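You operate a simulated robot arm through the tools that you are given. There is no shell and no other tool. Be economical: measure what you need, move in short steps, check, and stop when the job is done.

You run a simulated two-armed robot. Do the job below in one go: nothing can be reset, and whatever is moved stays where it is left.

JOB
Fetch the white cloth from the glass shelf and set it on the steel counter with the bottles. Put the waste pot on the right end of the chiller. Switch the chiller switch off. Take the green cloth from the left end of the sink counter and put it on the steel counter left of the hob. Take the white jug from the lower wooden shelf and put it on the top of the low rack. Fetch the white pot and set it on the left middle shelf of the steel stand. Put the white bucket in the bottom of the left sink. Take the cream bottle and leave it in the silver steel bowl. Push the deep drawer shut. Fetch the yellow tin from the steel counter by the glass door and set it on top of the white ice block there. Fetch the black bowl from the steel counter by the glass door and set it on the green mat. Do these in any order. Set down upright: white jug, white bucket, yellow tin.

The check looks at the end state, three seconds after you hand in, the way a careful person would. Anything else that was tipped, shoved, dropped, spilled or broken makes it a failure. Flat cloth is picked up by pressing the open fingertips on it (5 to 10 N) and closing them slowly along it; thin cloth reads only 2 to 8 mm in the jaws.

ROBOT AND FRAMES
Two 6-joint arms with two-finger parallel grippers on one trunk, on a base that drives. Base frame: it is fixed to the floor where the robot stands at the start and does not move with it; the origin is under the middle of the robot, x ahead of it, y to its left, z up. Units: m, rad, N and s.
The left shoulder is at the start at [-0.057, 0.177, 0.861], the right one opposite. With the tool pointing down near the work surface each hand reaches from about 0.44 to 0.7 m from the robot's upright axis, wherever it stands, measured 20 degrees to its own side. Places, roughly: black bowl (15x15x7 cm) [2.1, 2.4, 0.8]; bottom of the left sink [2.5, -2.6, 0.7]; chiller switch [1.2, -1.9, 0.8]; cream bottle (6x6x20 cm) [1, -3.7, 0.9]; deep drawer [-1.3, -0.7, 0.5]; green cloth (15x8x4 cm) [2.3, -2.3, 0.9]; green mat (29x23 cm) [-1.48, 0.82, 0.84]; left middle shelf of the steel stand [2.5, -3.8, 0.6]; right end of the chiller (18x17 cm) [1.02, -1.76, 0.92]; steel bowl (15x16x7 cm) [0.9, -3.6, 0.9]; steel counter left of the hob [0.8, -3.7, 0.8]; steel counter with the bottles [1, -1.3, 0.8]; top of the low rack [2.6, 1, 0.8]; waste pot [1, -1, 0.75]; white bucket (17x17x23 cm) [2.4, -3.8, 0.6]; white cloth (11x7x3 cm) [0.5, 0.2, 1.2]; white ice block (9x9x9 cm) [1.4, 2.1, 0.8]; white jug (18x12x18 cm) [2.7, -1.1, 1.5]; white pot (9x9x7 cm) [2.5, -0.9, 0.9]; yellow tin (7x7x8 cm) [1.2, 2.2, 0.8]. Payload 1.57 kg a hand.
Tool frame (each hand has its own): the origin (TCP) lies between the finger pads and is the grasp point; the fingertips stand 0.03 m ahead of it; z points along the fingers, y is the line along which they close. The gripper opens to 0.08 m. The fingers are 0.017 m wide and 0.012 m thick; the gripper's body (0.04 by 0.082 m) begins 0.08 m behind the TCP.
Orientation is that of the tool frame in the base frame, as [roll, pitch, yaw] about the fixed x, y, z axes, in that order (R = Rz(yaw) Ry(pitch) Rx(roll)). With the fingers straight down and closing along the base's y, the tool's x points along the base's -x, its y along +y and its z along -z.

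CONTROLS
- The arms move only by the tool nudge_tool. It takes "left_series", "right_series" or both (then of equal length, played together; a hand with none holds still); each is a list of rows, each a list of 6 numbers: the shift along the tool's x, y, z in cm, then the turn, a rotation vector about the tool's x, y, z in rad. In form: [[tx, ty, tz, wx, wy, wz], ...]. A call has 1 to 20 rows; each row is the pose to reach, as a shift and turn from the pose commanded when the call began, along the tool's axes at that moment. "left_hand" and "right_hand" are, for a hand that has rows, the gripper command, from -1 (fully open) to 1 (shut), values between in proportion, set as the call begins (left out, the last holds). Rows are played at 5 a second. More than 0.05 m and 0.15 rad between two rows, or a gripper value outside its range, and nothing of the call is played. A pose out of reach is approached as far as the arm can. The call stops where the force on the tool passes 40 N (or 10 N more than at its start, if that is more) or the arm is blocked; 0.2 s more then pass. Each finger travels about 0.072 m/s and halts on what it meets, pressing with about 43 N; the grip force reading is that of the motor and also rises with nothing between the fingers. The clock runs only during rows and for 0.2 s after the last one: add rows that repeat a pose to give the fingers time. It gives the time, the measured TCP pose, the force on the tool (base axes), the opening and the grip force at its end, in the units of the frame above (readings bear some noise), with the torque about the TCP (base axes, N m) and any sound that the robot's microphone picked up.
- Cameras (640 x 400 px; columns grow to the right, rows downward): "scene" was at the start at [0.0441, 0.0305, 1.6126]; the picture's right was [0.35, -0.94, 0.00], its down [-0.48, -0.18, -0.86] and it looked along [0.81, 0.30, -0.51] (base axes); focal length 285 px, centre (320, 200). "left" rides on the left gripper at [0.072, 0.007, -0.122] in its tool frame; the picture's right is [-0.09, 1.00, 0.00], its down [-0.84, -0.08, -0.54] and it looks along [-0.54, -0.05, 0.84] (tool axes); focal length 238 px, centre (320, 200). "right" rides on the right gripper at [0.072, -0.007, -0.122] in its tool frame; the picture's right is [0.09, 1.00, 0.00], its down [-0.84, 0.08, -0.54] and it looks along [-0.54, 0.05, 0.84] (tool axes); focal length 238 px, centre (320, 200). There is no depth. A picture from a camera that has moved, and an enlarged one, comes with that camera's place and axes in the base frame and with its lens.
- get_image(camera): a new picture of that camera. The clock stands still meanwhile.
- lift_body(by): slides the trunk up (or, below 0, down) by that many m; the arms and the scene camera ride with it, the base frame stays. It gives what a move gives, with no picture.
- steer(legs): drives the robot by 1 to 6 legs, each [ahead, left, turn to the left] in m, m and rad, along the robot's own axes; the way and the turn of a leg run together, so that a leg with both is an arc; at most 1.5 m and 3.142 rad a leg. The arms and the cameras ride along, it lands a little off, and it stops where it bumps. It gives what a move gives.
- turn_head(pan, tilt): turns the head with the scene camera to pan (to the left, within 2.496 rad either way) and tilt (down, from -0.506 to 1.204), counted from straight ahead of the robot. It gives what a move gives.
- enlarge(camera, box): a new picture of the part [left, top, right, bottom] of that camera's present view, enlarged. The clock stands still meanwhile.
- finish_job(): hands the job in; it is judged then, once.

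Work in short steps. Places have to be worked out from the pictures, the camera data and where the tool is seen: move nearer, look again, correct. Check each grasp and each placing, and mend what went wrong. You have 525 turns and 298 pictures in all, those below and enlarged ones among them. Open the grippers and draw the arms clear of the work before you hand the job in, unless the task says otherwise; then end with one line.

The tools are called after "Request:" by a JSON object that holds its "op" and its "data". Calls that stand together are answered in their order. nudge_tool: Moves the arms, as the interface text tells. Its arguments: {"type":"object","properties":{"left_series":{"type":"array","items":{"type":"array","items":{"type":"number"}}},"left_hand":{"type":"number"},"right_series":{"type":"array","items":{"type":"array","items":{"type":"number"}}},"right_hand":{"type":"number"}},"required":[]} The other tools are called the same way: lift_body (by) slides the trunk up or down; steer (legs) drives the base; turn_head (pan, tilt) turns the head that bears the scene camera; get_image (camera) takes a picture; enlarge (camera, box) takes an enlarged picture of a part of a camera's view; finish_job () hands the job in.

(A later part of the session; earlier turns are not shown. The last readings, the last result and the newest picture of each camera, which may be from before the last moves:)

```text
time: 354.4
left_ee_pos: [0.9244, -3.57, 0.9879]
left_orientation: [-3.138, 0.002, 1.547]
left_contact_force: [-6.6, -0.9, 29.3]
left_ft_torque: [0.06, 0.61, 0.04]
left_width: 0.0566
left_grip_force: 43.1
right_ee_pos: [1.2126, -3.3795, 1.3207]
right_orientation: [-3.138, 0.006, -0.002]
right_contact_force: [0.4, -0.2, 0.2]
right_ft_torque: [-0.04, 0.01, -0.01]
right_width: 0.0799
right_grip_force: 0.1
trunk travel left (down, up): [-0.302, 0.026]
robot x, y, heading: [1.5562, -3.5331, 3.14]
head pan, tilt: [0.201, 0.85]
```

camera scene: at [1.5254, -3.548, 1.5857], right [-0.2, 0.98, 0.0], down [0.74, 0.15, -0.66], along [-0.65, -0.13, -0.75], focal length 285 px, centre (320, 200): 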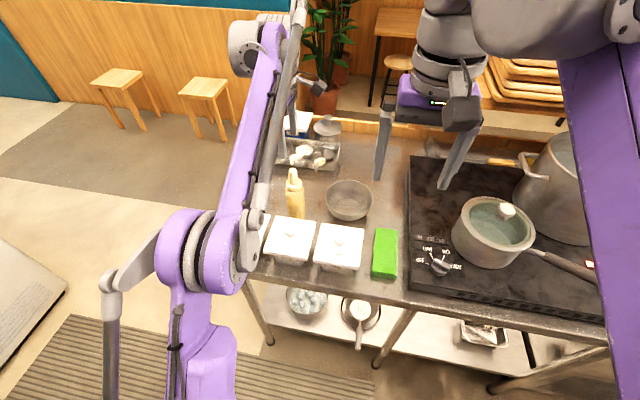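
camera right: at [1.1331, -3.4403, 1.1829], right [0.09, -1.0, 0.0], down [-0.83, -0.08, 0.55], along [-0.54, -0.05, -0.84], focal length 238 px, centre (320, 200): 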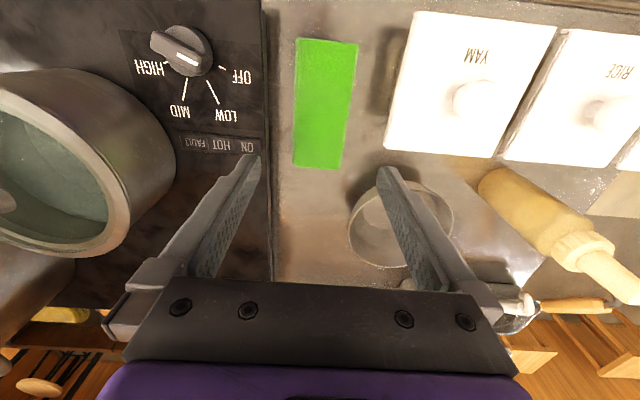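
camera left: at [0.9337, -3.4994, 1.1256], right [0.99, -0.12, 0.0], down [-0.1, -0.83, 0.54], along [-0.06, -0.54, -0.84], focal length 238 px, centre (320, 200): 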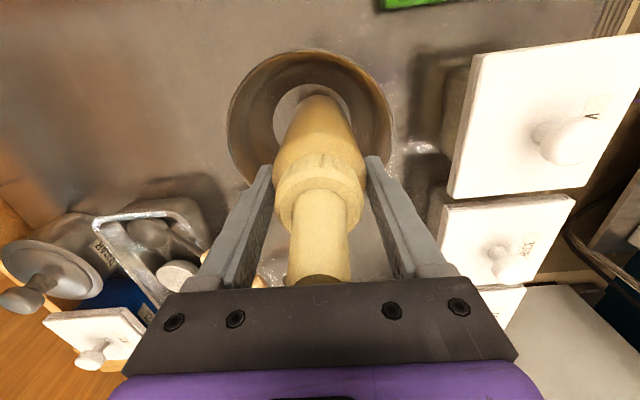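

Bottom touched. Ease off, open and withdraw upward.

Request:
{"op": "nudge_tool", "data": {"left_series": [[0, 0, -0.3, 0, 0, 0]]}}

Request:
{"op": "nudge_tool", "data": {"left_hand": -1, "left_series": [[0, 0, 0, 0, 0, 0], [0, 0, 0, 0, 0, 0], [0, 0, 0, 0, 0, 0]]}}

Request:
{"op": "get_image", "data": {"camera": "left"}}

Request:
{"op": "nudge_tool", "data": {"left_series": [[0, 0, -3, 0, 0, 0], [0, 0, -7, 0, 0, 0], [0, 0, -11, 0, 0, 0], [0, 0, -15, 0, 0, 0], [0, 1, -18, 0, 0, 0], [0, 4, -21, 0, 0, 0], [-3, 8, -23, 0, 0, 0], [-6, 12, -25, 0, 0, 0], [-9, 16, -26, 0, 0, 0], [-12, 20, -27, 0, 0, 0], [-15, 24, -28, 0, 0, 0]]}}

Request:
{"op": "enlarge", "data": {"camera": "scene", "box": [240, 100, 440, 225]}}

```text
time: 354.8
left_ee_pos: [0.9243, -3.5711, 0.989]
left_orientation: [3.142, 0.002, 1.545]
left_contact_force: [-5.3, 0.6, 13.6]
left_ft_torque: [0.02, 0.59, 0.01]
left_width: 0.0565
left_grip_force: 43.2
right_ee_pos: [1.2121, -3.3783, 1.3187]
right_orientation: [-3.138, 0.006, -0.001]
right_contact_force: [0.4, -0.1, 0.2]
right_ft_torque: [0.01, 0.01, -0.02]
right_width: 0.0802
right_grip_force: 0.1
trunk travel left (down, up): [-0.302, 0.026]
robot x, y, heading: [1.5582, -3.5324, 3.138]
head pan, tilt: [0.201, 0.85]
```

```text
time: 355.6
left_ee_pos: [0.9241, -3.5711, 0.9881]
left_orientation: [3.138, 0.002, 1.546]
left_contact_force: [0.0, -0.1, -0.3]
left_ft_torque: [0.02, 0.02, 0.02]
left_width: 0.08
left_grip_force: 0.1
right_ee_pos: [1.211, -3.3777, 1.3196]
right_orientation: [-3.137, 0.002, -0.001]
right_contact_force: [-0.5, 0.9, 0.3]
right_ft_torque: [-0.03, 0.02, 0.01]
right_width: 0.0798
right_grip_force: 0.1
trunk travel left (down, up): [-0.302, 0.026]
robot x, y, heading: [1.5593, -3.531, 3.142]
head pan, tilt: [0.201, 0.85]
```

```text
163 pictures are left
camera left: at [0.933, -3.4994, 1.1089], right [0.99, -0.12, 0.0], down [-0.1, -0.83, 0.54], along [-0.06, -0.54, -0.84], focal length 238 px, centre (320, 200)
```

left: 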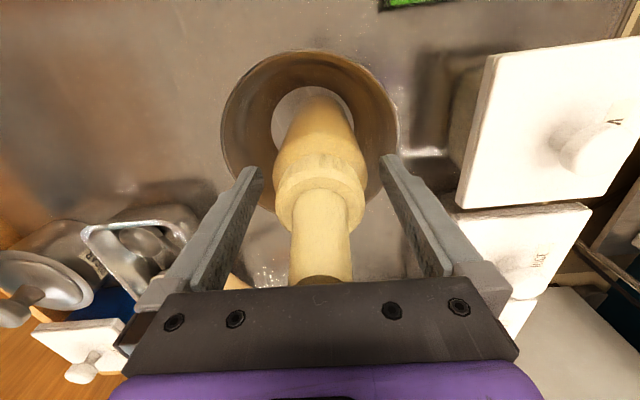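

```text
refused: row 7 steps farther than a row can; nothing moved
```

```text
3.20 times, centred on (340, 162) of scene
camera zoom: at [1.5253, -3.548, 1.5857], right [-0.2, 0.98, 0.0], down [0.74, 0.15, -0.66], along [-0.65, -0.13, -0.75], focal length 912 px, centre (256, 320)
```

zoom: 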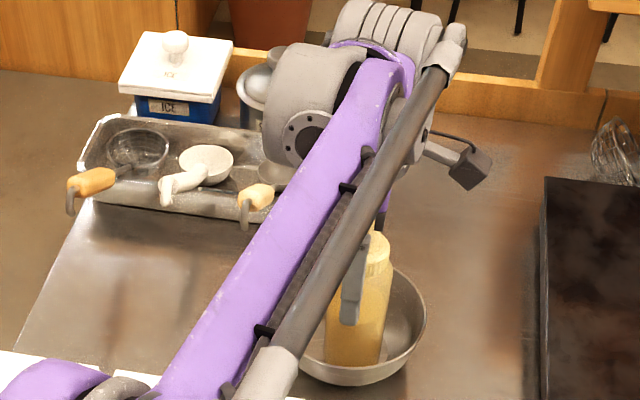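

The bottle stands free. Withdraw with smaller steps.

Request:
{"op": "nudge_tool", "data": {"left_series": [[0, 0, -3, 0, 0, 0], [0, 0, -7, 0, 0, 0], [0, 0, -11, 0, 0, 0], [0, 0, -15, 0, 0, 0], [0, 1, -18, 0, 0, 0], [0, 4, -20, 0, 0, 0], [-2, 7, -22, 0, 0, 0], [-4, 10, -24, 0, 0, 0], [-7, 13, -25, 0, 0, 0], [-10, 16, -26, 0, 0, 0], [-13, 19, -27, 0, 0, 0], [-15, 22, -28, 0, 0, 0]]}}

Request:
{"op": "get_image", "data": {"camera": "scene"}}

```text
time: 358.2
left_ee_pos: [1.1412, -3.7265, 1.2692]
left_orientation: [3.141, 0.002, 1.545]
left_contact_force: [0.0, -1.0, 0.1]
left_ft_torque: [0.02, 0.01, -0.03]
left_width: 0.0801
left_grip_force: 0.0
left hand out of reach, approached as far as the arm can: row 4, 5, 6
right_ee_pos: [1.2118, -3.3769, 1.3211]
right_orientation: [-3.136, 0.005, -0.001]
right_contact_force: [0.8, -0.2, 0.5]
right_ft_torque: [-0.02, 0.01, 0.01]
right_width: 0.08
right_grip_force: 0.1
trunk travel left (down, up): [-0.302, 0.026]
robot x, y, heading: [1.5575, -3.5331, 3.144]
head pan, tilt: [0.201, 0.85]
```

```text
161 pictures are left
camera scene: at [1.5267, -3.5484, 1.5857], right [-0.2, 0.98, 0.0], down [0.74, 0.15, -0.66], along [-0.65, -0.13, -0.75], focal length 285 px, centre (320, 200)
```

scene: 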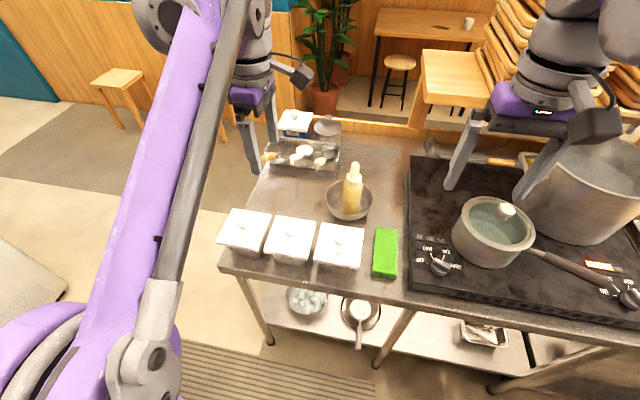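

Bottle stands in the bowl. Next the bucket: back off, turn to the steel stand and look.

Request:
{"op": "steer", "data": {"legs": [[-0.12, 0, 0], [0, 0, -3.14]]}}

Request:
{"op": "turn_head", "data": {"pan": -0.2, "tilt": 0.75}}

Request:
{"op": "get_image", "data": {"camera": "scene"}}

```text
time: 366.9
left_ee_pos: [2.1036, -3.3524, 1.2678]
left_orientation: [3.141, 0.002, -1.626]
left_contact_force: [-0.4, -1.0, -0.6]
left_ft_torque: [0.01, 0.0, -0.01]
left_width: 0.0798
left_grip_force: 0.0
right_ee_pos: [2.022, -3.6963, 1.319]
right_orientation: [-3.138, 0.003, 3.108]
right_contact_force: [-0.1, -0.1, 0.0]
right_ft_torque: [0.0, 0.01, 0.02]
right_width: 0.0802
right_grip_force: 0.1
trunk travel left (down, up): [-0.302, 0.026]
robot x, y, heading: [1.6812, -3.5313, -0.037]
head pan, tilt: [0.201, 0.85]
```

```text
time: 367.8
left_ee_pos: [2.1036, -3.3515, 1.2674]
left_orientation: [3.139, 0.004, -1.626]
left_contact_force: [-0.1, 1.4, 0.2]
left_ft_torque: [0.02, 0.02, -0.01]
left_width: 0.08
left_grip_force: 0.0
right_ee_pos: [2.0207, -3.697, 1.3194]
right_orientation: [-3.137, 0.004, 3.108]
right_contact_force: [0.6, 0.1, -1.1]
right_ft_torque: [0.0, 0.0, 0.01]
right_width: 0.0801
right_grip_force: 0.2
trunk travel left (down, up): [-0.302, 0.026]
robot x, y, heading: [1.6774, -3.5338, -0.031]
head pan, tilt: [-0.201, 0.75]
```

```text
160 pictures are left
camera scene: at [1.7196, -3.5508, 1.5937], right [-0.23, -0.97, 0.0], down [-0.66, 0.16, -0.73], along [0.71, -0.17, -0.68], focal length 285 px, centre (320, 200)
```

scene: 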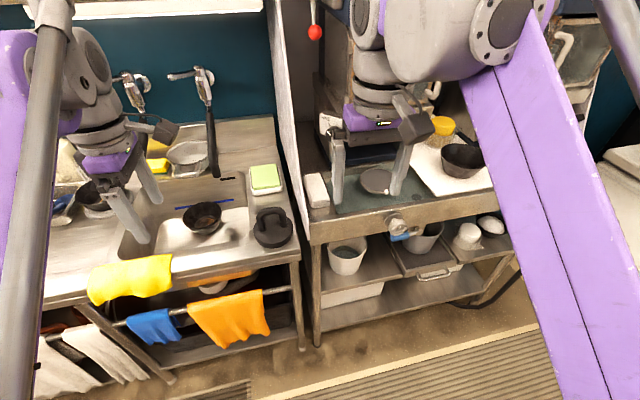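

The white bucket stands on the stand's left middle shelf under the counter. I lower the trunk and look from closer in front.

Request:
{"op": "steer", "data": {"legs": [[0, -0.15, 0.03]]}}

Request:
{"op": "lift_body", "data": {"by": -0.3}}

Request:
{"op": "turn_head", "data": {"pan": -0.1, "tilt": 0.7}}

Request:
{"op": "get_image", "data": {"camera": "scene"}}

Request:
{"op": "enlarge", "data": {"camera": "scene", "box": [200, 150, 440, 300]}}

```text
time: 369.7
left_ee_pos: [2.0957, -3.4896, 1.2679]
left_orientation: [3.139, 0.002, -1.596]
left_contact_force: [-0.8, 0.0, 0.0]
left_ft_torque: [0.0, -0.04, 0.0]
left_width: 0.0801
left_grip_force: 0.0
right_ee_pos: [2.0235, -3.8369, 1.3193]
right_orientation: [-3.137, 0.003, 3.138]
right_contact_force: [0.1, 0.2, -0.3]
right_ft_torque: [-0.01, 0.0, 0.01]
right_width: 0.0802
right_grip_force: 0.1
trunk travel left (down, up): [-0.302, 0.026]
robot x, y, heading: [1.6778, -3.6834, -0.008]
head pan, tilt: [-0.201, 0.75]
```

```text
time: 372.7
left_ee_pos: [2.0953, -3.4897, 0.9692]
left_orientation: [3.14, 0.0, -1.597]
left_contact_force: [0.5, 0.2, 0.0]
left_ft_torque: [-0.03, 0.0, 0.02]
left_width: 0.0798
left_grip_force: 0.0
right_ee_pos: [2.0222, -3.8373, 1.0203]
right_orientation: [-3.138, 0.003, 3.14]
right_contact_force: [-0.7, 0.0, 0.5]
right_ft_torque: [0.0, -0.01, 0.03]
right_width: 0.0799
right_grip_force: 0.1
trunk travel left (down, up): [-0.002, 0.326]
robot x, y, heading: [1.6769, -3.6846, -0.006]
head pan, tilt: [-0.201, 0.75]
```

```text
time: 373.4
left_ee_pos: [2.0955, -3.4901, 0.9672]
left_orientation: [3.14, 0.001, -1.598]
left_contact_force: [-0.4, -0.2, -0.4]
left_ft_torque: [0.01, 0.03, 0.04]
left_width: 0.0801
left_grip_force: 0.1
right_ee_pos: [2.0226, -3.8376, 1.0191]
right_orientation: [-3.138, 0.004, 3.136]
right_contact_force: [1.4, 0.2, 0.0]
right_ft_torque: [0.01, -0.02, 0.0]
right_width: 0.0799
right_grip_force: 0.0
trunk travel left (down, up): [-0.002, 0.326]
robot x, y, heading: [1.6803, -3.6826, -0.003]
head pan, tilt: [-0.099, 0.7]
```

```text
159 pictures are left
camera scene: at [1.7719, -3.6924, 1.2913], right [-0.1, -0.99, 0.0], down [-0.64, 0.07, -0.76], along [0.76, -0.08, -0.64], focal length 285 px, centre (320, 200)
```

scene: 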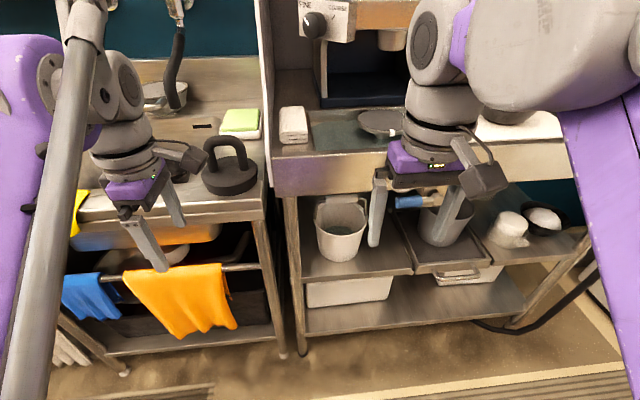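

```text
2.67 times, centred on (320, 225) of scene
camera zoom: at [1.7719, -3.6924, 1.2913], right [-0.1, -0.99, 0.0], down [-0.64, 0.07, -0.76], along [0.76, -0.08, -0.64], focal length 760 px, centre (320, 133)
```

zoom: 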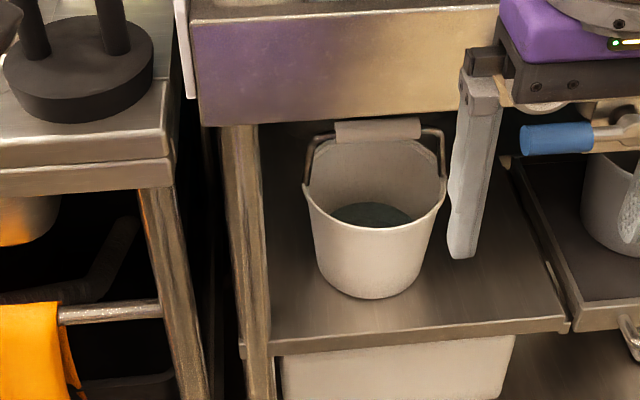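

The bucket has a raised bail with a white grip bar (along y) under the counter. Plan: grip the bar with the right hand pointing forward and 20° down, jaws closing vertically. First twist the right hand 90°.

Request:
{"op": "nudge_tool", "data": {"right_hand": -1, "right_series": [[0, 0, 0, 0, 0, 0.143], [0, 0, 0, 0, 0, 0.286], [0, 0, 0, 0, 0, 0.429], [0, 0, 0, 0, 0, 0.572], [0, 0, 0, 0, 0, 0.715], [0, 0, 0, 0, 0, 0.858], [0, 0, 0, 0, 0, 1.0], [0, 0, 0, 0, 0, 1.143], [0, 0, 0, 0, 0, 1.286], [0, 0, 0, 0, 0, 1.429], [0, 0, 0, 0, 0, 1.57]]}}

Request:
{"op": "nudge_tool", "data": {"right_series": [[0, 0, 2.5, -0.125, 0, 0], [0, 0, 5, -0.25, 0, 0], [0, 0, 7.5, -0.375, 0, 0], [0, 0, 10, -0.5, 0, 0], [0, 0, 12.5, -0.625, 0, 0], [0, 0, 15, -0.75, 0, 0], [0, 0, 17.5, -0.875, 0, 0], [0, 0, 20, -1.0, 0, 0], [0, 0, 22.5, -1.125, 0, 0], [0, 0, 25, -1.22, 0, 0]]}}

Request:
{"op": "get_image", "data": {"camera": "right"}}

Request:
{"op": "get_image", "data": {"camera": "scene"}}

```text
time: 375.8
left_ee_pos: [2.0956, -3.4905, 0.9676]
left_orientation: [3.14, 0.002, -1.596]
left_contact_force: [-0.9, -0.1, 0.2]
left_ft_torque: [-0.01, -0.01, -0.02]
left_width: 0.0803
left_grip_force: 0.0
right_ee_pos: [2.0242, -3.8372, 1.0196]
right_orientation: [3.138, 0.003, 1.564]
right_contact_force: [0.7, 0.2, 0.9]
right_ft_torque: [0.0, 0.02, 0.01]
right_width: 0.08
right_grip_force: 0.1
trunk travel left (down, up): [-0.002, 0.326]
robot x, y, heading: [1.6762, -3.6803, -0.012]
head pan, tilt: [-0.099, 0.7]
```

```text
time: 378.0
left_ee_pos: [2.0948, -3.4893, 0.9686]
left_orientation: [3.14, 0.002, -1.598]
left_contact_force: [0.1, 0.5, -0.5]
left_ft_torque: [-0.03, -0.01, 0.01]
left_width: 0.0799
left_grip_force: 0.0
right_ee_pos: [2.0229, -3.8394, 0.7697]
right_orientation: [1.916, 0.003, 1.569]
right_contact_force: [-0.1, 0.1, -0.1]
right_ft_torque: [-0.01, -0.01, -0.02]
right_width: 0.08
right_grip_force: 0.1
trunk travel left (down, up): [-0.002, 0.326]
robot x, y, heading: [1.6726, -3.6794, -0.005]
head pan, tilt: [-0.099, 0.7]
```

```text
157 pictures are left
camera right: at [1.9054, -3.768, 0.8041], right [0.34, 0.1, 0.94], down [-0.48, -0.84, 0.26], along [0.81, -0.54, -0.24], focal length 238 px, centre (320, 200)
```

right: 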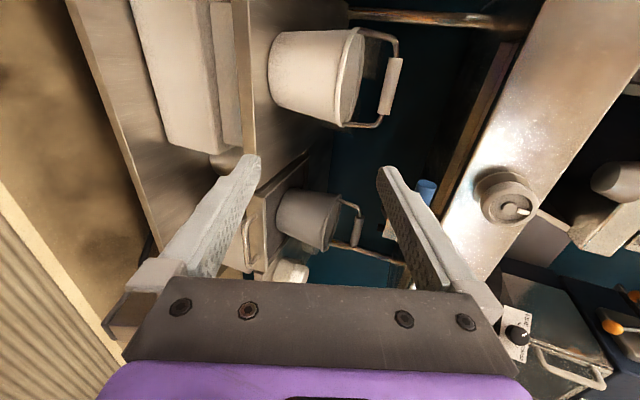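

```text
156 pictures are left
camera scene: at [1.7722, -3.6924, 1.2913], right [-0.1, -0.99, 0.0], down [-0.64, 0.07, -0.76], along [0.76, -0.08, -0.64], focal length 285 px, centre (320, 200)
```

scene: 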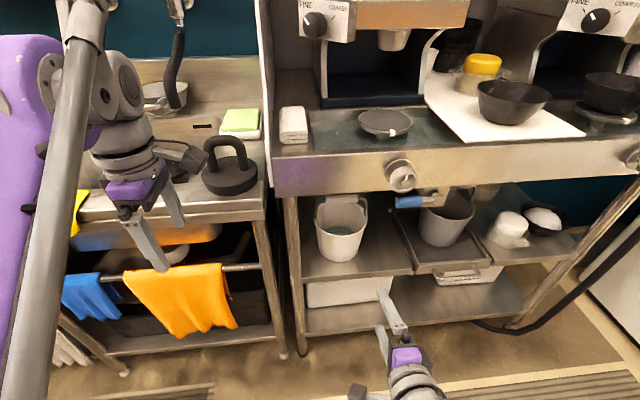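

Triangulated: bar centre ≈(2.397,-3.818,0.766); counter underside edge at z≈0.897 – enough headroom. I move the left hand clear (up, back, left) of the things on the sink counter first.

Request:
{"op": "nudge_tool", "data": {"left_series": [[-2, 2, -2, 0, 0, 0], [-4, 4, -4, 0, 0, 0], [-7, 6, -6, 0, 0, 0], [-10, 8, -8, 0, 0, 0], [-13, 10, -9, 0, 0, 0], [-15, 12, -9, 0, 0, 0]]}}

Request:
{"op": "steer", "data": {"legs": [[0.15, 0, 0]]}}

Request:
{"op": "get_image", "data": {"camera": "scene"}}

Request:
{"op": "get_image", "data": {"camera": "right"}}

```text
time: 379.4
left_ee_pos: [1.9788, -3.3364, 1.0502]
left_orientation: [3.141, 0.002, -1.598]
left_contact_force: [0.4, 0.5, 0.0]
left_ft_torque: [-0.02, 0.02, -0.04]
left_width: 0.0798
left_grip_force: 0.1
left hand out of reach, approached as far as the arm can: row 4, 5, 6
right_ee_pos: [2.023, -3.8409, 0.7698]
right_orientation: [1.919, 0.003, 1.57]
right_contact_force: [-0.9, 0.9, 0.4]
right_ft_torque: [0.05, -0.02, 0.01]
right_width: 0.0798
right_grip_force: 0.0
trunk travel left (down, up): [-0.002, 0.326]
robot x, y, heading: [1.6755, -3.6827, -0.001]
head pan, tilt: [-0.099, 0.7]
```

```text
time: 380.8
left_ee_pos: [2.1295, -3.3377, 1.0514]
left_orientation: [3.141, 0.003, -1.596]
left_contact_force: [0.3, -0.5, -0.1]
left_ft_torque: [0.02, -0.01, -0.02]
left_width: 0.08
left_grip_force: 0.0
right_ee_pos: [2.1724, -3.84, 0.7689]
right_orientation: [1.919, 0.003, 1.569]
right_contact_force: [0.4, 0.5, -0.6]
right_ft_torque: [0.01, -0.02, -0.02]
right_width: 0.08
right_grip_force: 0.0
trunk travel left (down, up): [-0.002, 0.326]
robot x, y, heading: [1.8267, -3.6827, -0.004]
head pan, tilt: [-0.099, 0.7]
```

```text
155 pictures are left
camera scene: at [1.9218, -3.693, 1.2913], right [-0.1, -0.99, 0.0], down [-0.64, 0.07, -0.76], along [0.76, -0.08, -0.64], focal length 285 px, centre (320, 200)
```

scene: 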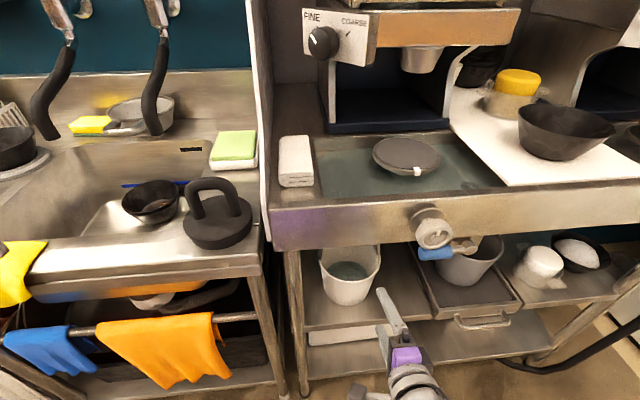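

```text
154 pictures are left
camera right: at [2.0551, -3.7688, 0.8044], right [0.34, 0.1, 0.94], down [-0.48, -0.83, 0.26], along [0.81, -0.54, -0.24], focal length 238 px, centre (320, 200)
```

right: 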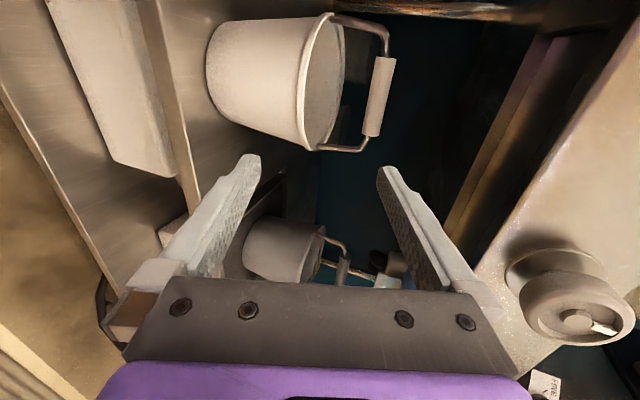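

All consistent: bar at (2.397,-3.817,0.766). Drive 10 cm forward, then approach to a pre-grasp point along the finger axis.

Request:
{"op": "steer", "data": {"legs": [[0.1, 0, 0]]}}

Request:
{"op": "get_image", "data": {"camera": "right"}}

```text
time: 381.9
left_ee_pos: [2.2283, -3.3375, 1.0522]
left_orientation: [3.14, 0.001, -1.596]
left_contact_force: [-0.1, 0.2, 1.2]
left_ft_torque: [0.04, 0.03, 0.0]
left_width: 0.0801
left_grip_force: 0.0
right_ee_pos: [2.2718, -3.8403, 0.77]
right_orientation: [1.918, 0.004, 1.571]
right_contact_force: [-0.5, 0.1, 0.3]
right_ft_torque: [0.03, -0.02, 0.01]
right_width: 0.0801
right_grip_force: 0.0
trunk travel left (down, up): [-0.002, 0.326]
robot x, y, heading: [1.924, -3.6803, -0.002]
head pan, tilt: [-0.099, 0.7]
```

```text
153 pictures are left
camera right: at [2.1543, -3.7689, 0.8044], right [0.34, 0.1, 0.94], down [-0.48, -0.84, 0.26], along [0.81, -0.54, -0.24], focal length 238 px, centre (320, 200)
```

right: 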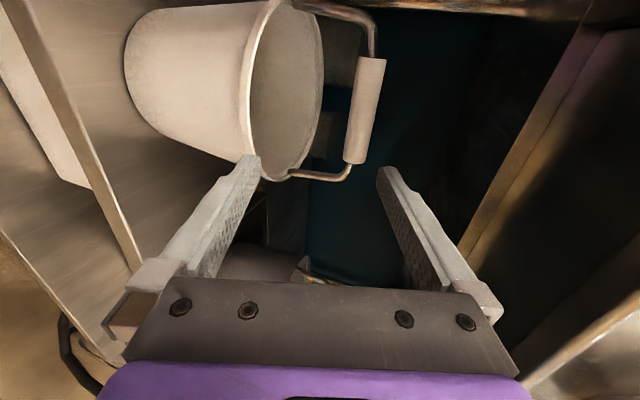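

Raise and align the hand with the bar, then advance along the fingers.

Request:
{"op": "nudge_tool", "data": {"right_hand": -1, "right_series": [[0, 2, 0, 0, 0, 0], [1.2, 4, 0, 0, 0, 0], [2.4, 4, 0, 0, 0, 0], [2.4, 4, 3, 0, 0, 0], [2.4, 4, 6, 0, 0, 0]]}}

Request:
{"op": "get_image", "data": {"camera": "right"}}

```text
time: 383.1
left_ee_pos: [2.2282, -3.3379, 1.0504]
left_orientation: [3.14, 0.003, -1.596]
left_contact_force: [-0.3, 0.6, -0.2]
left_ft_torque: [0.01, 0.02, -0.01]
left_width: 0.0799
left_grip_force: 0.1
right_ee_pos: [2.3433, -3.8155, 0.7858]
right_orientation: [1.918, 0.004, 1.571]
right_contact_force: [-0.2, -0.4, -0.2]
right_ft_torque: [0.01, 0.0, 0.01]
right_width: 0.0799
right_grip_force: 0.1
trunk travel left (down, up): [-0.002, 0.326]
robot x, y, heading: [1.9234, -3.6821, -0.003]
head pan, tilt: [-0.099, 0.7]
```

```text
152 pictures are left
camera right: at [2.2246, -3.7447, 0.821], right [0.34, 0.1, 0.94], down [-0.48, -0.84, 0.26], along [0.81, -0.54, -0.24], focal length 238 px, centre (320, 200)
```

right: 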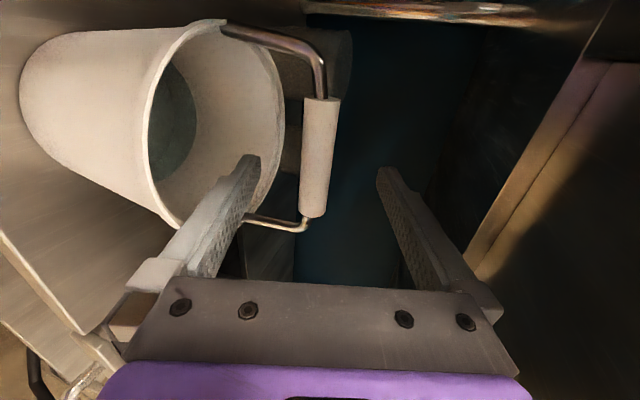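

The bar is centred between the fingers. Advance 5 cm and close.

Request:
{"op": "nudge_tool", "data": {"right_series": [[0, 0, 2, 0, 0, 0], [0, 0, 4, 0, 0, 0], [0, 0, 5, 0, 0, 0], [0, 0, 5, 0, 0, 0]]}}

Request:
{"op": "nudge_tool", "data": {"right_hand": 1, "right_series": [[0, 0, 0, 0, 0, 0], [0, 0, 0, 0, 0, 0], [0, 0, 0, 0, 0, 0], [0, 0, 0, 0, 0, 0], [0, 0, 0, 0, 0, 0]]}}

Request:
{"op": "get_image", "data": {"camera": "right"}}

```text
time: 384.1
left_ee_pos: [2.2266, -3.3376, 1.0514]
left_orientation: [-3.14, 0.001, -1.595]
left_contact_force: [0.2, 0.1, 0.3]
left_ft_torque: [-0.02, -0.01, -0.04]
left_width: 0.0801
left_grip_force: 0.0
right_ee_pos: [2.3877, -3.8156, 0.7692]
right_orientation: [1.917, 0.003, 1.569]
right_contact_force: [-0.6, -0.4, -0.7]
right_ft_torque: [0.01, -0.02, 0.01]
right_width: 0.08
right_grip_force: 0.2
trunk travel left (down, up): [-0.002, 0.326]
robot x, y, heading: [1.9221, -3.686, -0.006]
head pan, tilt: [-0.099, 0.7]
```

```text
time: 385.3
left_ee_pos: [2.2281, -3.3364, 1.0518]
left_orientation: [3.137, 0.001, -1.596]
left_contact_force: [-0.6, -0.1, -0.6]
left_ft_torque: [0.01, -0.02, 0.01]
left_width: 0.0799
left_grip_force: 0.0
right_ee_pos: [2.3893, -3.8148, 0.7687]
right_orientation: [1.918, 0.004, 1.569]
right_contact_force: [-1.6, 0.0, 0.6]
right_ft_torque: [0.02, -0.04, -0.03]
right_width: 0.0233
right_grip_force: 35.4
trunk travel left (down, up): [-0.002, 0.326]
robot x, y, heading: [1.9262, -3.6867, -0.005]
head pan, tilt: [-0.099, 0.7]
```

```text
151 pictures are left
camera right: at [2.2701, -3.744, 0.8034], right [0.34, 0.1, 0.94], down [-0.48, -0.84, 0.26], along [0.81, -0.54, -0.24], focal length 238 px, centre (320, 200)
```

right: 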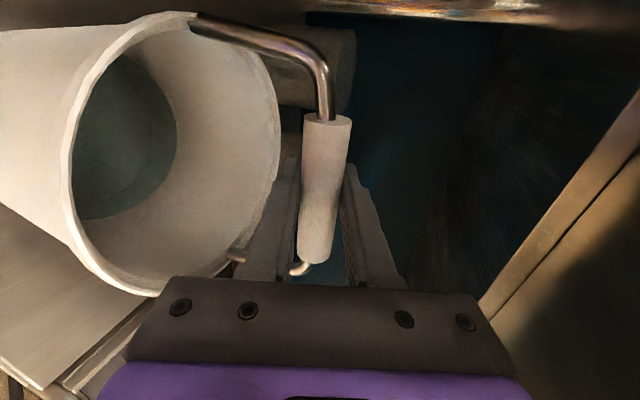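

Bar gripped (2.3 cm). Lift straight up 3 cm to test.

Request:
{"op": "nudge_tool", "data": {"right_series": [[0, 0.94, -0.34, 0, 0, 0], [0, 1.9, -0.68, 0, 0, 0], [0, 2.82, -1.0, 0, 0, 0], [0, 2.82, -1.0, 0, 0, 0]]}}

Request:
{"op": "get_image", "data": {"camera": "right"}}

Request:
{"op": "get_image", "data": {"camera": "scene"}}

```text
time: 386.3
left_ee_pos: [2.2269, -3.3374, 1.0514]
left_orientation: [3.14, 0.002, -1.593]
left_contact_force: [0.7, -0.4, -0.4]
left_ft_torque: [0.0, -0.01, 0.0]
left_width: 0.0801
left_grip_force: 0.1
right_ee_pos: [2.3885, -3.8157, 0.7998]
right_orientation: [1.917, 0.003, 1.572]
right_contact_force: [0.3, -0.7, -4.7]
right_ft_torque: [0.02, 0.02, 0.0]
right_width: 0.0232
right_grip_force: 35.9
trunk travel left (down, up): [-0.002, 0.326]
robot x, y, heading: [1.9261, -3.6836, -0.005]
head pan, tilt: [-0.099, 0.7]
```

```text
150 pictures are left
camera right: at [2.271, -3.7446, 0.8336], right [0.34, 0.1, 0.94], down [-0.48, -0.84, 0.26], along [0.81, -0.54, -0.24], focal length 238 px, centre (320, 200)
```

right: 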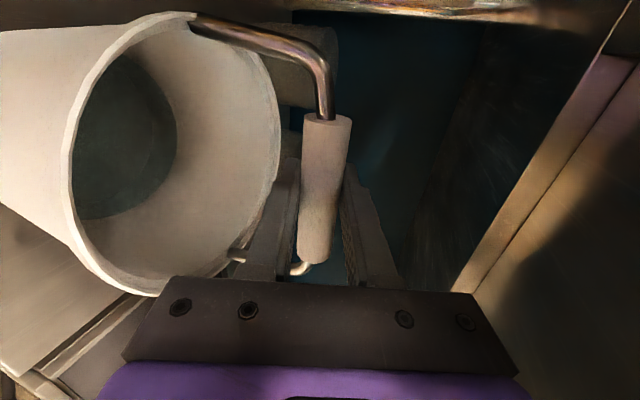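

```text
149 pictures are left
camera scene: at [2.0206, -3.6935, 1.2913], right [-0.1, -0.99, 0.0], down [-0.64, 0.07, -0.76], along [0.76, -0.08, -0.64], focal length 285 px, centre (320, 200)
```

scene: 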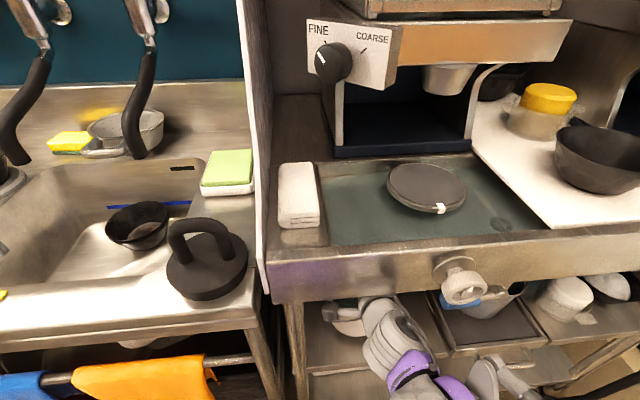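

Held level (~0.4 kg). Back straight out from under the counter, then raise the trunk.

Request:
{"op": "steer", "data": {"legs": [[-0.3, 0, 0]]}}

Request:
{"op": "lift_body", "data": {"by": 0.3}}

Request:
{"op": "get_image", "data": {"camera": "scene"}}

```text
time: 388.4
left_ee_pos: [1.9289, -3.3369, 1.0513]
left_orientation: [3.141, 0.002, -1.596]
left_contact_force: [0.0, -0.1, 0.4]
left_ft_torque: [-0.02, -0.01, -0.02]
left_width: 0.0801
left_grip_force: 0.1
right_ee_pos: [2.0875, -3.815, 0.7986]
right_orientation: [1.92, 0.003, 1.567]
right_contact_force: [0.1, 0.5, -5.1]
right_ft_torque: [0.02, 0.0, -0.04]
right_width: 0.0232
right_grip_force: 35.7
trunk travel left (down, up): [-0.002, 0.326]
robot x, y, heading: [1.624, -3.6813, -0.003]
head pan, tilt: [-0.099, 0.7]
```

```text
time: 391.4
left_ee_pos: [1.9282, -3.3356, 1.3515]
left_orientation: [3.14, 0.002, -1.599]
left_contact_force: [0.4, -0.4, 1.0]
left_ft_torque: [0.02, -0.02, 0.02]
left_width: 0.0798
left_grip_force: 0.0
right_ee_pos: [2.0883, -3.8155, 1.0988]
right_orientation: [1.918, 0.005, 1.568]
right_contact_force: [0.4, -0.3, -5.4]
right_ft_torque: [0.01, -0.03, 0.02]
right_width: 0.0231
right_grip_force: 35.4
trunk travel left (down, up): [-0.302, 0.026]
robot x, y, heading: [1.6228, -3.6807, -0.008]
head pan, tilt: [-0.099, 0.7]
```

```text
148 pictures are left
camera scene: at [1.6689, -3.692, 1.5979], right [-0.11, -0.99, 0.0], down [-0.64, 0.07, -0.76], along [0.76, -0.08, -0.64], focal length 285 px, centre (320, 200)
```

scene: 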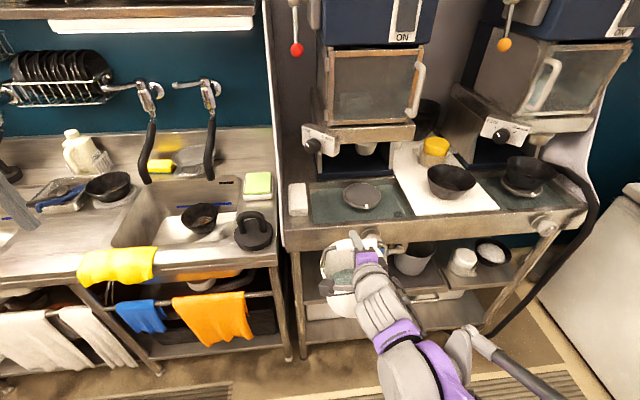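

Raise the bucket a further 12 cm and retract a little, then strafe left toward the left sink.

Request:
{"op": "nudge_tool", "data": {"right_series": [[0, 2.4, -2.2, 0, 0, 0], [0, 4.8, -4.6, 0, 0, 0], [0, 7.2, -7, 0, 0, 0], [0, 9.3, -9.7, 0, 0, 0], [0, 9.3, -9.7, 0, 0, 0]]}}

Request:
{"op": "steer", "data": {"legs": [[0, 1.2, 0]]}}

Request:
{"op": "turn_head", "data": {"pan": -0.15, "tilt": 0.75}}

Request:
{"op": "get_image", "data": {"camera": "scene"}}

Request:
{"op": "get_image", "data": {"camera": "right"}}

```text
time: 392.6
left_ee_pos: [1.9297, -3.3367, 1.3511]
left_orientation: [3.139, 0.001, -1.597]
left_contact_force: [-0.8, -0.5, 0.1]
left_ft_torque: [-0.01, 0.03, -0.01]
left_width: 0.08
left_grip_force: 0.1
right_ee_pos: [2.0281, -3.8158, 1.219]
right_orientation: [1.917, 0.004, 1.567]
right_contact_force: [0.0, -0.4, -6.1]
right_ft_torque: [0.0, -0.04, 0.01]
right_width: 0.0232
right_grip_force: 35.6
trunk travel left (down, up): [-0.302, 0.026]
robot x, y, heading: [1.6256, -3.6816, -0.005]
head pan, tilt: [-0.099, 0.7]
```

```text
time: 403.2
left_ee_pos: [1.9194, -2.1462, 1.352]
left_orientation: [3.139, 0.001, -1.583]
left_contact_force: [-0.4, -0.1, 0.3]
left_ft_torque: [0.02, -0.02, 0.02]
left_width: 0.08
left_grip_force: 0.0
right_ee_pos: [2.0257, -2.6229, 1.219]
right_orientation: [1.917, 0.005, 1.585]
right_contact_force: [0.4, -0.2, -4.9]
right_ft_torque: [-0.02, -0.02, 0.01]
right_width: 0.023
right_grip_force: 35.3
trunk travel left (down, up): [-0.302, 0.026]
robot x, y, heading: [1.6228, -2.4961, 0.011]
head pan, tilt: [-0.099, 0.7]
```

```text
time: 403.9
left_ee_pos: [1.9194, -2.1465, 1.3509]
left_orientation: [3.139, 0.002, -1.581]
left_contact_force: [-0.1, -0.5, -0.5]
left_ft_torque: [0.03, 0.02, -0.03]
left_width: 0.0798
left_grip_force: 0.1
right_ee_pos: [2.0264, -2.6237, 1.2182]
right_orientation: [1.918, 0.005, 1.584]
right_contact_force: [0.1, -0.3, -5.5]
right_ft_torque: [0.03, 0.01, 0.01]
right_width: 0.0236
right_grip_force: 35.5
trunk travel left (down, up): [-0.302, 0.026]
robot x, y, heading: [1.621, -2.4972, 0.013]
head pan, tilt: [-0.15, 0.75]
```

```text
147 pictures are left
camera scene: at [1.6636, -2.5099, 1.5937], right [-0.14, -0.99, 0.0], down [-0.68, 0.09, -0.73], along [0.72, -0.1, -0.68], focal length 285 px, centre (320, 200)
```

scene: 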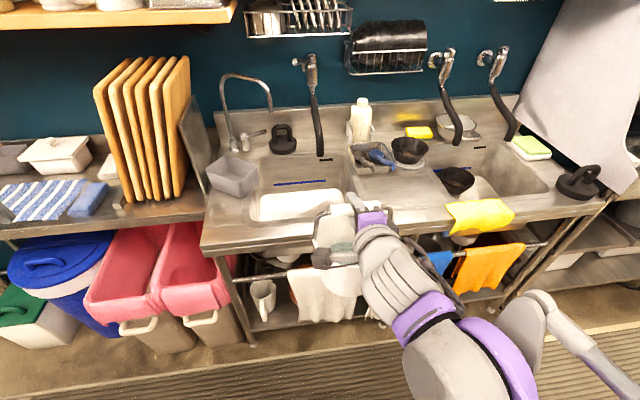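

```text
146 pictures are left
camera right: at [1.9072, -2.5532, 1.2538], right [0.34, 0.1, 0.94], down [-0.47, -0.84, 0.26], along [0.81, -0.53, -0.24], focal length 238 px, centre (320, 200)
```

right: 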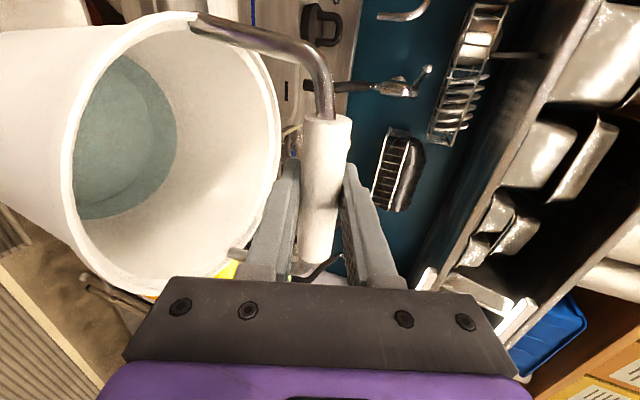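

Left sink basin: x≈2.32–2.70, y≈-2.76..-2.38. I'll set the bucket at about (2.43,-2.55), in front of the hanging hose. Drive in at height.

Request:
{"op": "steer", "data": {"legs": [[0.25, 0.07, -0.01]]}}

Request:
{"op": "turn_head", "data": {"pan": -0.1, "tilt": 0.85}}

Request:
{"op": "get_image", "data": {"camera": "scene"}}

```text
time: 405.7
left_ee_pos: [2.1704, -2.079, 1.351]
left_orientation: [3.141, 0.002, -1.586]
left_contact_force: [0.2, 0.3, 0.5]
left_ft_torque: [0.0, 0.0, -0.01]
left_width: 0.0799
left_grip_force: 0.2
right_ee_pos: [2.2744, -2.5548, 1.218]
right_orientation: [1.916, 0.005, 1.578]
right_contact_force: [-0.2, 0.8, -5.1]
right_ft_torque: [0.0, 0.01, -0.01]
right_width: 0.0234
right_grip_force: 35.8
trunk travel left (down, up): [-0.302, 0.026]
robot x, y, heading: [1.8719, -2.4267, 0.007]
head pan, tilt: [-0.15, 0.75]
```

```text
time: 406.4
left_ee_pos: [2.1699, -2.079, 1.3517]
left_orientation: [3.139, 0.003, -1.587]
left_contact_force: [-0.1, -0.2, -0.1]
left_ft_torque: [-0.03, 0.0, -0.04]
left_width: 0.0803
left_grip_force: 0.2
right_ee_pos: [2.275, -2.556, 1.2202]
right_orientation: [1.918, 0.004, 1.578]
right_contact_force: [-0.1, -0.1, -5.2]
right_ft_torque: [-0.01, 0.01, 0.0]
right_width: 0.0232
right_grip_force: 35.1
trunk travel left (down, up): [-0.302, 0.026]
robot x, y, heading: [1.871, -2.4288, 0.003]
head pan, tilt: [-0.099, 0.85]
```

```text
145 pictures are left
camera scene: at [1.9088, -2.4356, 1.5857], right [-0.09, -1.0, 0.0], down [-0.75, 0.07, -0.66], along [0.66, -0.06, -0.75], focal length 285 px, centre (320, 200)
```

scene: 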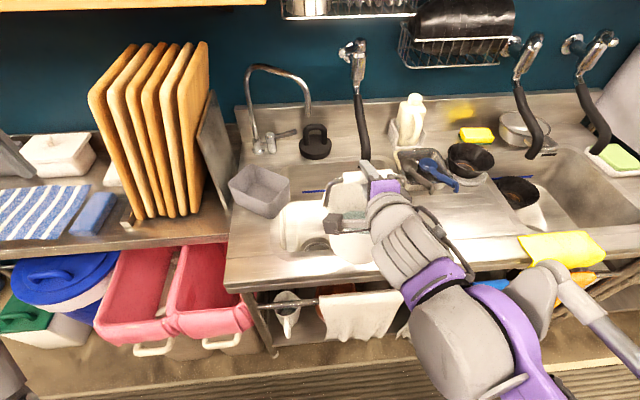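

Extend 15 cm forward at this height, then check.

Request:
{"op": "nudge_tool", "data": {"right_series": [[0, 1.3, 3.6, 0, 0, 0], [0, 2.6, 7.3, 0, 0, 0], [0, 3.9, 10.9, 0, 0, 0], [0, 5.2, 14.6, 0, 0, 0], [0, 5.2, 14.6, 0, 0, 0]]}}

Request:
{"op": "get_image", "data": {"camera": "right"}}

Request:
{"op": "get_image", "data": {"camera": "scene"}}

```text
time: 407.6
left_ee_pos: [2.1694, -2.0787, 1.3519]
left_orientation: [-3.141, 0.0, -1.586]
left_contact_force: [-0.3, 0.0, -0.1]
left_ft_torque: [-0.01, -0.04, -0.03]
left_width: 0.0801
left_grip_force: 0.1
right_ee_pos: [2.4273, -2.5563, 1.2161]
right_orientation: [1.917, 0.004, 1.579]
right_contact_force: [-0.9, 0.3, -5.4]
right_ft_torque: [0.01, 0.01, 0.02]
right_width: 0.023
right_grip_force: 35.8
trunk travel left (down, up): [-0.302, 0.026]
robot x, y, heading: [1.8715, -2.4309, 0.01]
head pan, tilt: [-0.099, 0.85]
```

```text
144 pictures are left
camera right: at [2.3094, -2.4851, 1.2511], right [0.34, 0.1, 0.94], down [-0.48, -0.84, 0.26], along [0.81, -0.53, -0.24], focal length 238 px, centre (320, 200)
```

right: 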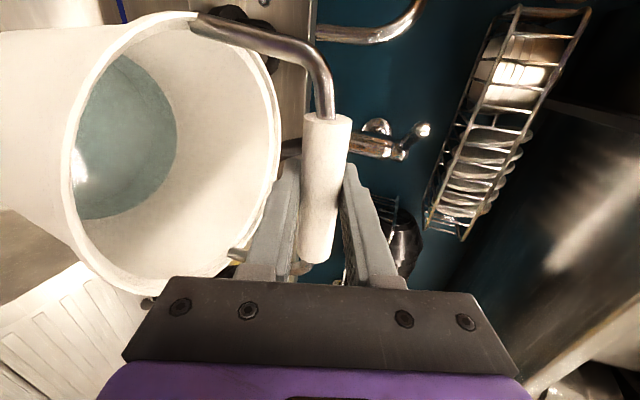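

```text
143 pictures are left
camera scene: at [1.9071, -2.4359, 1.5857], right [-0.09, -1.0, 0.0], down [-0.75, 0.07, -0.66], along [0.66, -0.06, -0.75], focal length 285 px, centre (320, 200)
```

scene: 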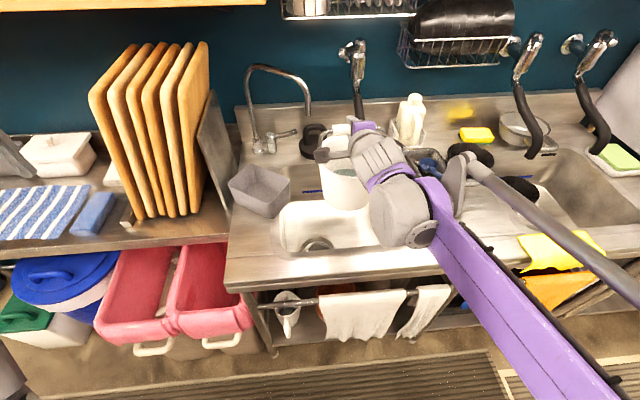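

Aim for (2.465,-2.575) to clear rim and drain. Shift and lower 24 cm straight down.

Request:
{"op": "nudge_tool", "data": {"right_series": [[-1.9, 1.3, 3.6, 0, 0, 0], [-1.9, -2.5, 4.95, 0, 0, 0], [-1.9, -6.2, 6.3, 0, 0, 0], [-1.9, -10, 7.65, 0, 0, 0], [-1.9, -13.8, 9, 0, 0, 0], [-1.9, -17.5, 10.35, 0, 0, 0], [-1.9, -21.3, 11.7, 0, 0, 0], [-1.9, -21.3, 11.7, 0, 0, 0]]}}

Request:
{"op": "get_image", "data": {"camera": "scene"}}

Request:
{"op": "get_image", "data": {"camera": "right"}}

```text
time: 409.4
left_ee_pos: [2.1699, -2.0788, 1.3513]
left_orientation: [-3.139, 0.001, -1.586]
left_contact_force: [-0.4, -0.2, -0.1]
left_ft_torque: [-0.02, 0.02, 0.02]
left_width: 0.0802
left_grip_force: 0.0
right_ee_pos: [2.4642, -2.5724, 0.9771]
right_orientation: [1.919, 0.004, 1.579]
right_contact_force: [0.3, 0.4, -6.0]
right_ft_torque: [0.01, -0.03, -0.02]
right_width: 0.0234
right_grip_force: 35.2
trunk travel left (down, up): [-0.302, 0.026]
robot x, y, heading: [1.8709, -2.4294, 0.003]
head pan, tilt: [-0.099, 0.85]
```

```text
142 pictures are left
camera scene: at [1.9078, -2.4356, 1.5857], right [-0.09, -1.0, 0.0], down [-0.75, 0.07, -0.66], along [0.66, -0.06, -0.75], focal length 285 px, centre (320, 200)
```

scene: 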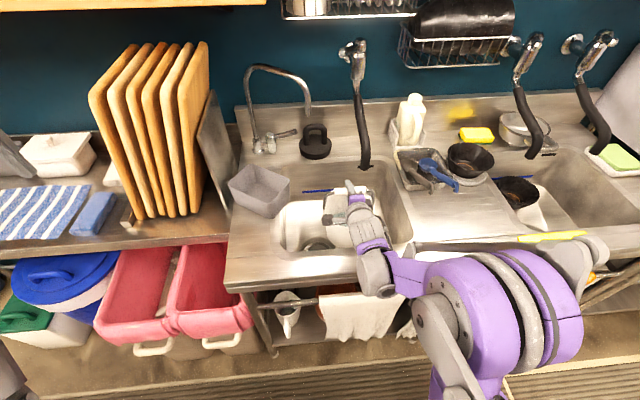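

```text
141 pictures are left
camera right: at [2.3457, -2.5026, 1.0115], right [0.34, 0.1, 0.94], down [-0.48, -0.84, 0.26], along [0.81, -0.53, -0.24], focal length 238 px, centre (320, 200)
```

right: 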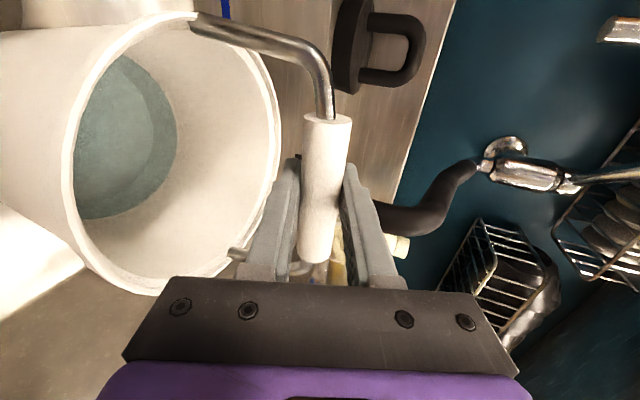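

Going well. Lower slowly until the bucket touches the sink bottom.

Request:
{"op": "nudge_tool", "data": {"right_series": [[0, -0.94, 0.34, 0, 0, 0], [0, -1.88, 0.68, 0, 0, 0], [0, -2.8, 1.0, 0, 0, 0]]}}

Request:
{"op": "nudge_tool", "data": {"right_series": [[0, -0.47, 0.17, 0, 0, 0], [0, -0.94, 0.34, 0, 0, 0], [0, -1.4, 0.5, 0, 0, 0]]}}

Request:
{"op": "get_image", "data": {"camera": "right"}}

```text
time: 410.2
left_ee_pos: [2.1707, -2.0788, 1.3514]
left_orientation: [3.14, 0.003, -1.585]
left_contact_force: [0.8, -0.3, 1.1]
left_ft_torque: [-0.04, -0.02, 0.02]
left_width: 0.08
left_grip_force: 0.1
right_ee_pos: [2.4678, -2.5732, 0.9477]
right_orientation: [1.918, 0.003, 1.578]
right_contact_force: [-0.8, 0.8, -6.2]
right_ft_torque: [-0.01, 0.0, 0.0]
right_width: 0.0228
right_grip_force: 35.2
trunk travel left (down, up): [-0.302, 0.026]
robot x, y, heading: [1.8708, -2.4288, 0.008]
head pan, tilt: [-0.099, 0.85]
```

```text
time: 411.0
left_ee_pos: [2.1705, -2.0781, 1.3513]
left_orientation: [3.139, 0.002, -1.585]
left_contact_force: [0.3, 0.6, -0.2]
left_ft_torque: [-0.01, 0.02, 0.03]
left_width: 0.0798
left_grip_force: 0.0
right_ee_pos: [2.4664, -2.5742, 0.9325]
right_orientation: [1.917, 0.002, 1.578]
right_contact_force: [-0.5, 0.2, -5.2]
right_ft_torque: [-0.01, 0.0, -0.02]
right_width: 0.0233
right_grip_force: 35.9
trunk travel left (down, up): [-0.302, 0.026]
robot x, y, heading: [1.8697, -2.4243, 0.005]
head pan, tilt: [-0.099, 0.85]
```

```text
140 pictures are left
camera right: at [2.348, -2.5037, 0.9676], right [0.34, 0.1, 0.94], down [-0.48, -0.84, 0.26], along [0.81, -0.53, -0.24], focal length 238 px, centre (320, 200)
```

right: 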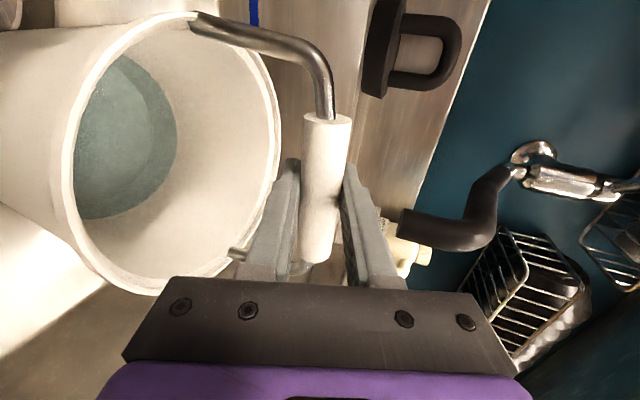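

Not touching yet; continue.

Request:
{"op": "nudge_tool", "data": {"right_series": [[0, -0.47, 0.17, 0, 0, 0], [0, -0.94, 0.34, 0, 0, 0], [0, -1.4, 0.5, 0, 0, 0]]}}

Request:
{"op": "nudge_tool", "data": {"right_series": [[0, -0.47, 0.17, 0, 0, 0], [0, -0.94, 0.34, 0, 0, 0]]}}

Request:
{"op": "enlarge", "data": {"camera": "scene", "box": [250, 140, 450, 265]}}

```text
time: 411.8
left_ee_pos: [2.17, -2.0785, 1.3516]
left_orientation: [3.14, 0.002, -1.587]
left_contact_force: [0.1, -0.2, 0.0]
left_ft_torque: [-0.01, 0.0, 0.02]
left_width: 0.0798
left_grip_force: 0.1
right_ee_pos: [2.4658, -2.5747, 0.9188]
right_orientation: [1.917, 0.003, 1.577]
right_contact_force: [0.1, 0.0, -5.8]
right_ft_torque: [-0.01, 0.05, 0.03]
right_width: 0.023
right_grip_force: 35.3
trunk travel left (down, up): [-0.302, 0.026]
robot x, y, heading: [1.8692, -2.4311, 0.002]
head pan, tilt: [-0.099, 0.85]
```

```text
time: 412.4
left_ee_pos: [2.1713, -2.0784, 1.3517]
left_orientation: [3.14, 0.0, -1.586]
left_contact_force: [0.0, 0.5, -0.6]
left_ft_torque: [0.02, 0.02, 0.01]
left_width: 0.0801
left_grip_force: 0.1
right_ee_pos: [2.466, -2.5741, 0.9089]
right_orientation: [1.918, 0.003, 1.576]
right_contact_force: [-0.3, 0.0, -5.2]
right_ft_torque: [0.01, -0.04, 0.01]
right_width: 0.0231
right_grip_force: 35.5
trunk travel left (down, up): [-0.302, 0.026]
robot x, y, heading: [1.8695, -2.4301, 0.001]
head pan, tilt: [-0.099, 0.85]
```

```text
3.20 times, centred on (350, 202) of scene
camera zoom: at [1.9086, -2.4358, 1.5857], right [-0.09, -1.0, 0.0], down [-0.75, 0.07, -0.66], along [0.66, -0.06, -0.75], focal length 912 px, centre (224, 192)
```

zoom: 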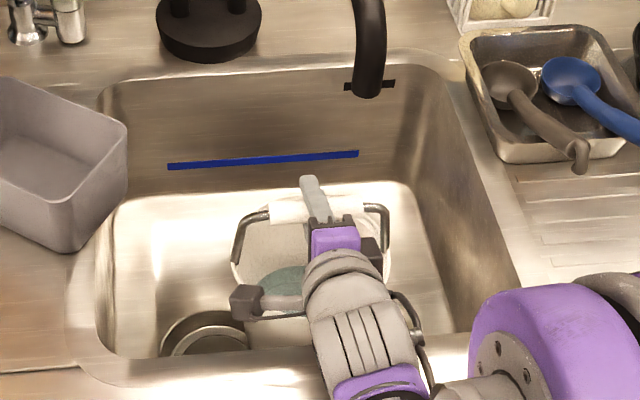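

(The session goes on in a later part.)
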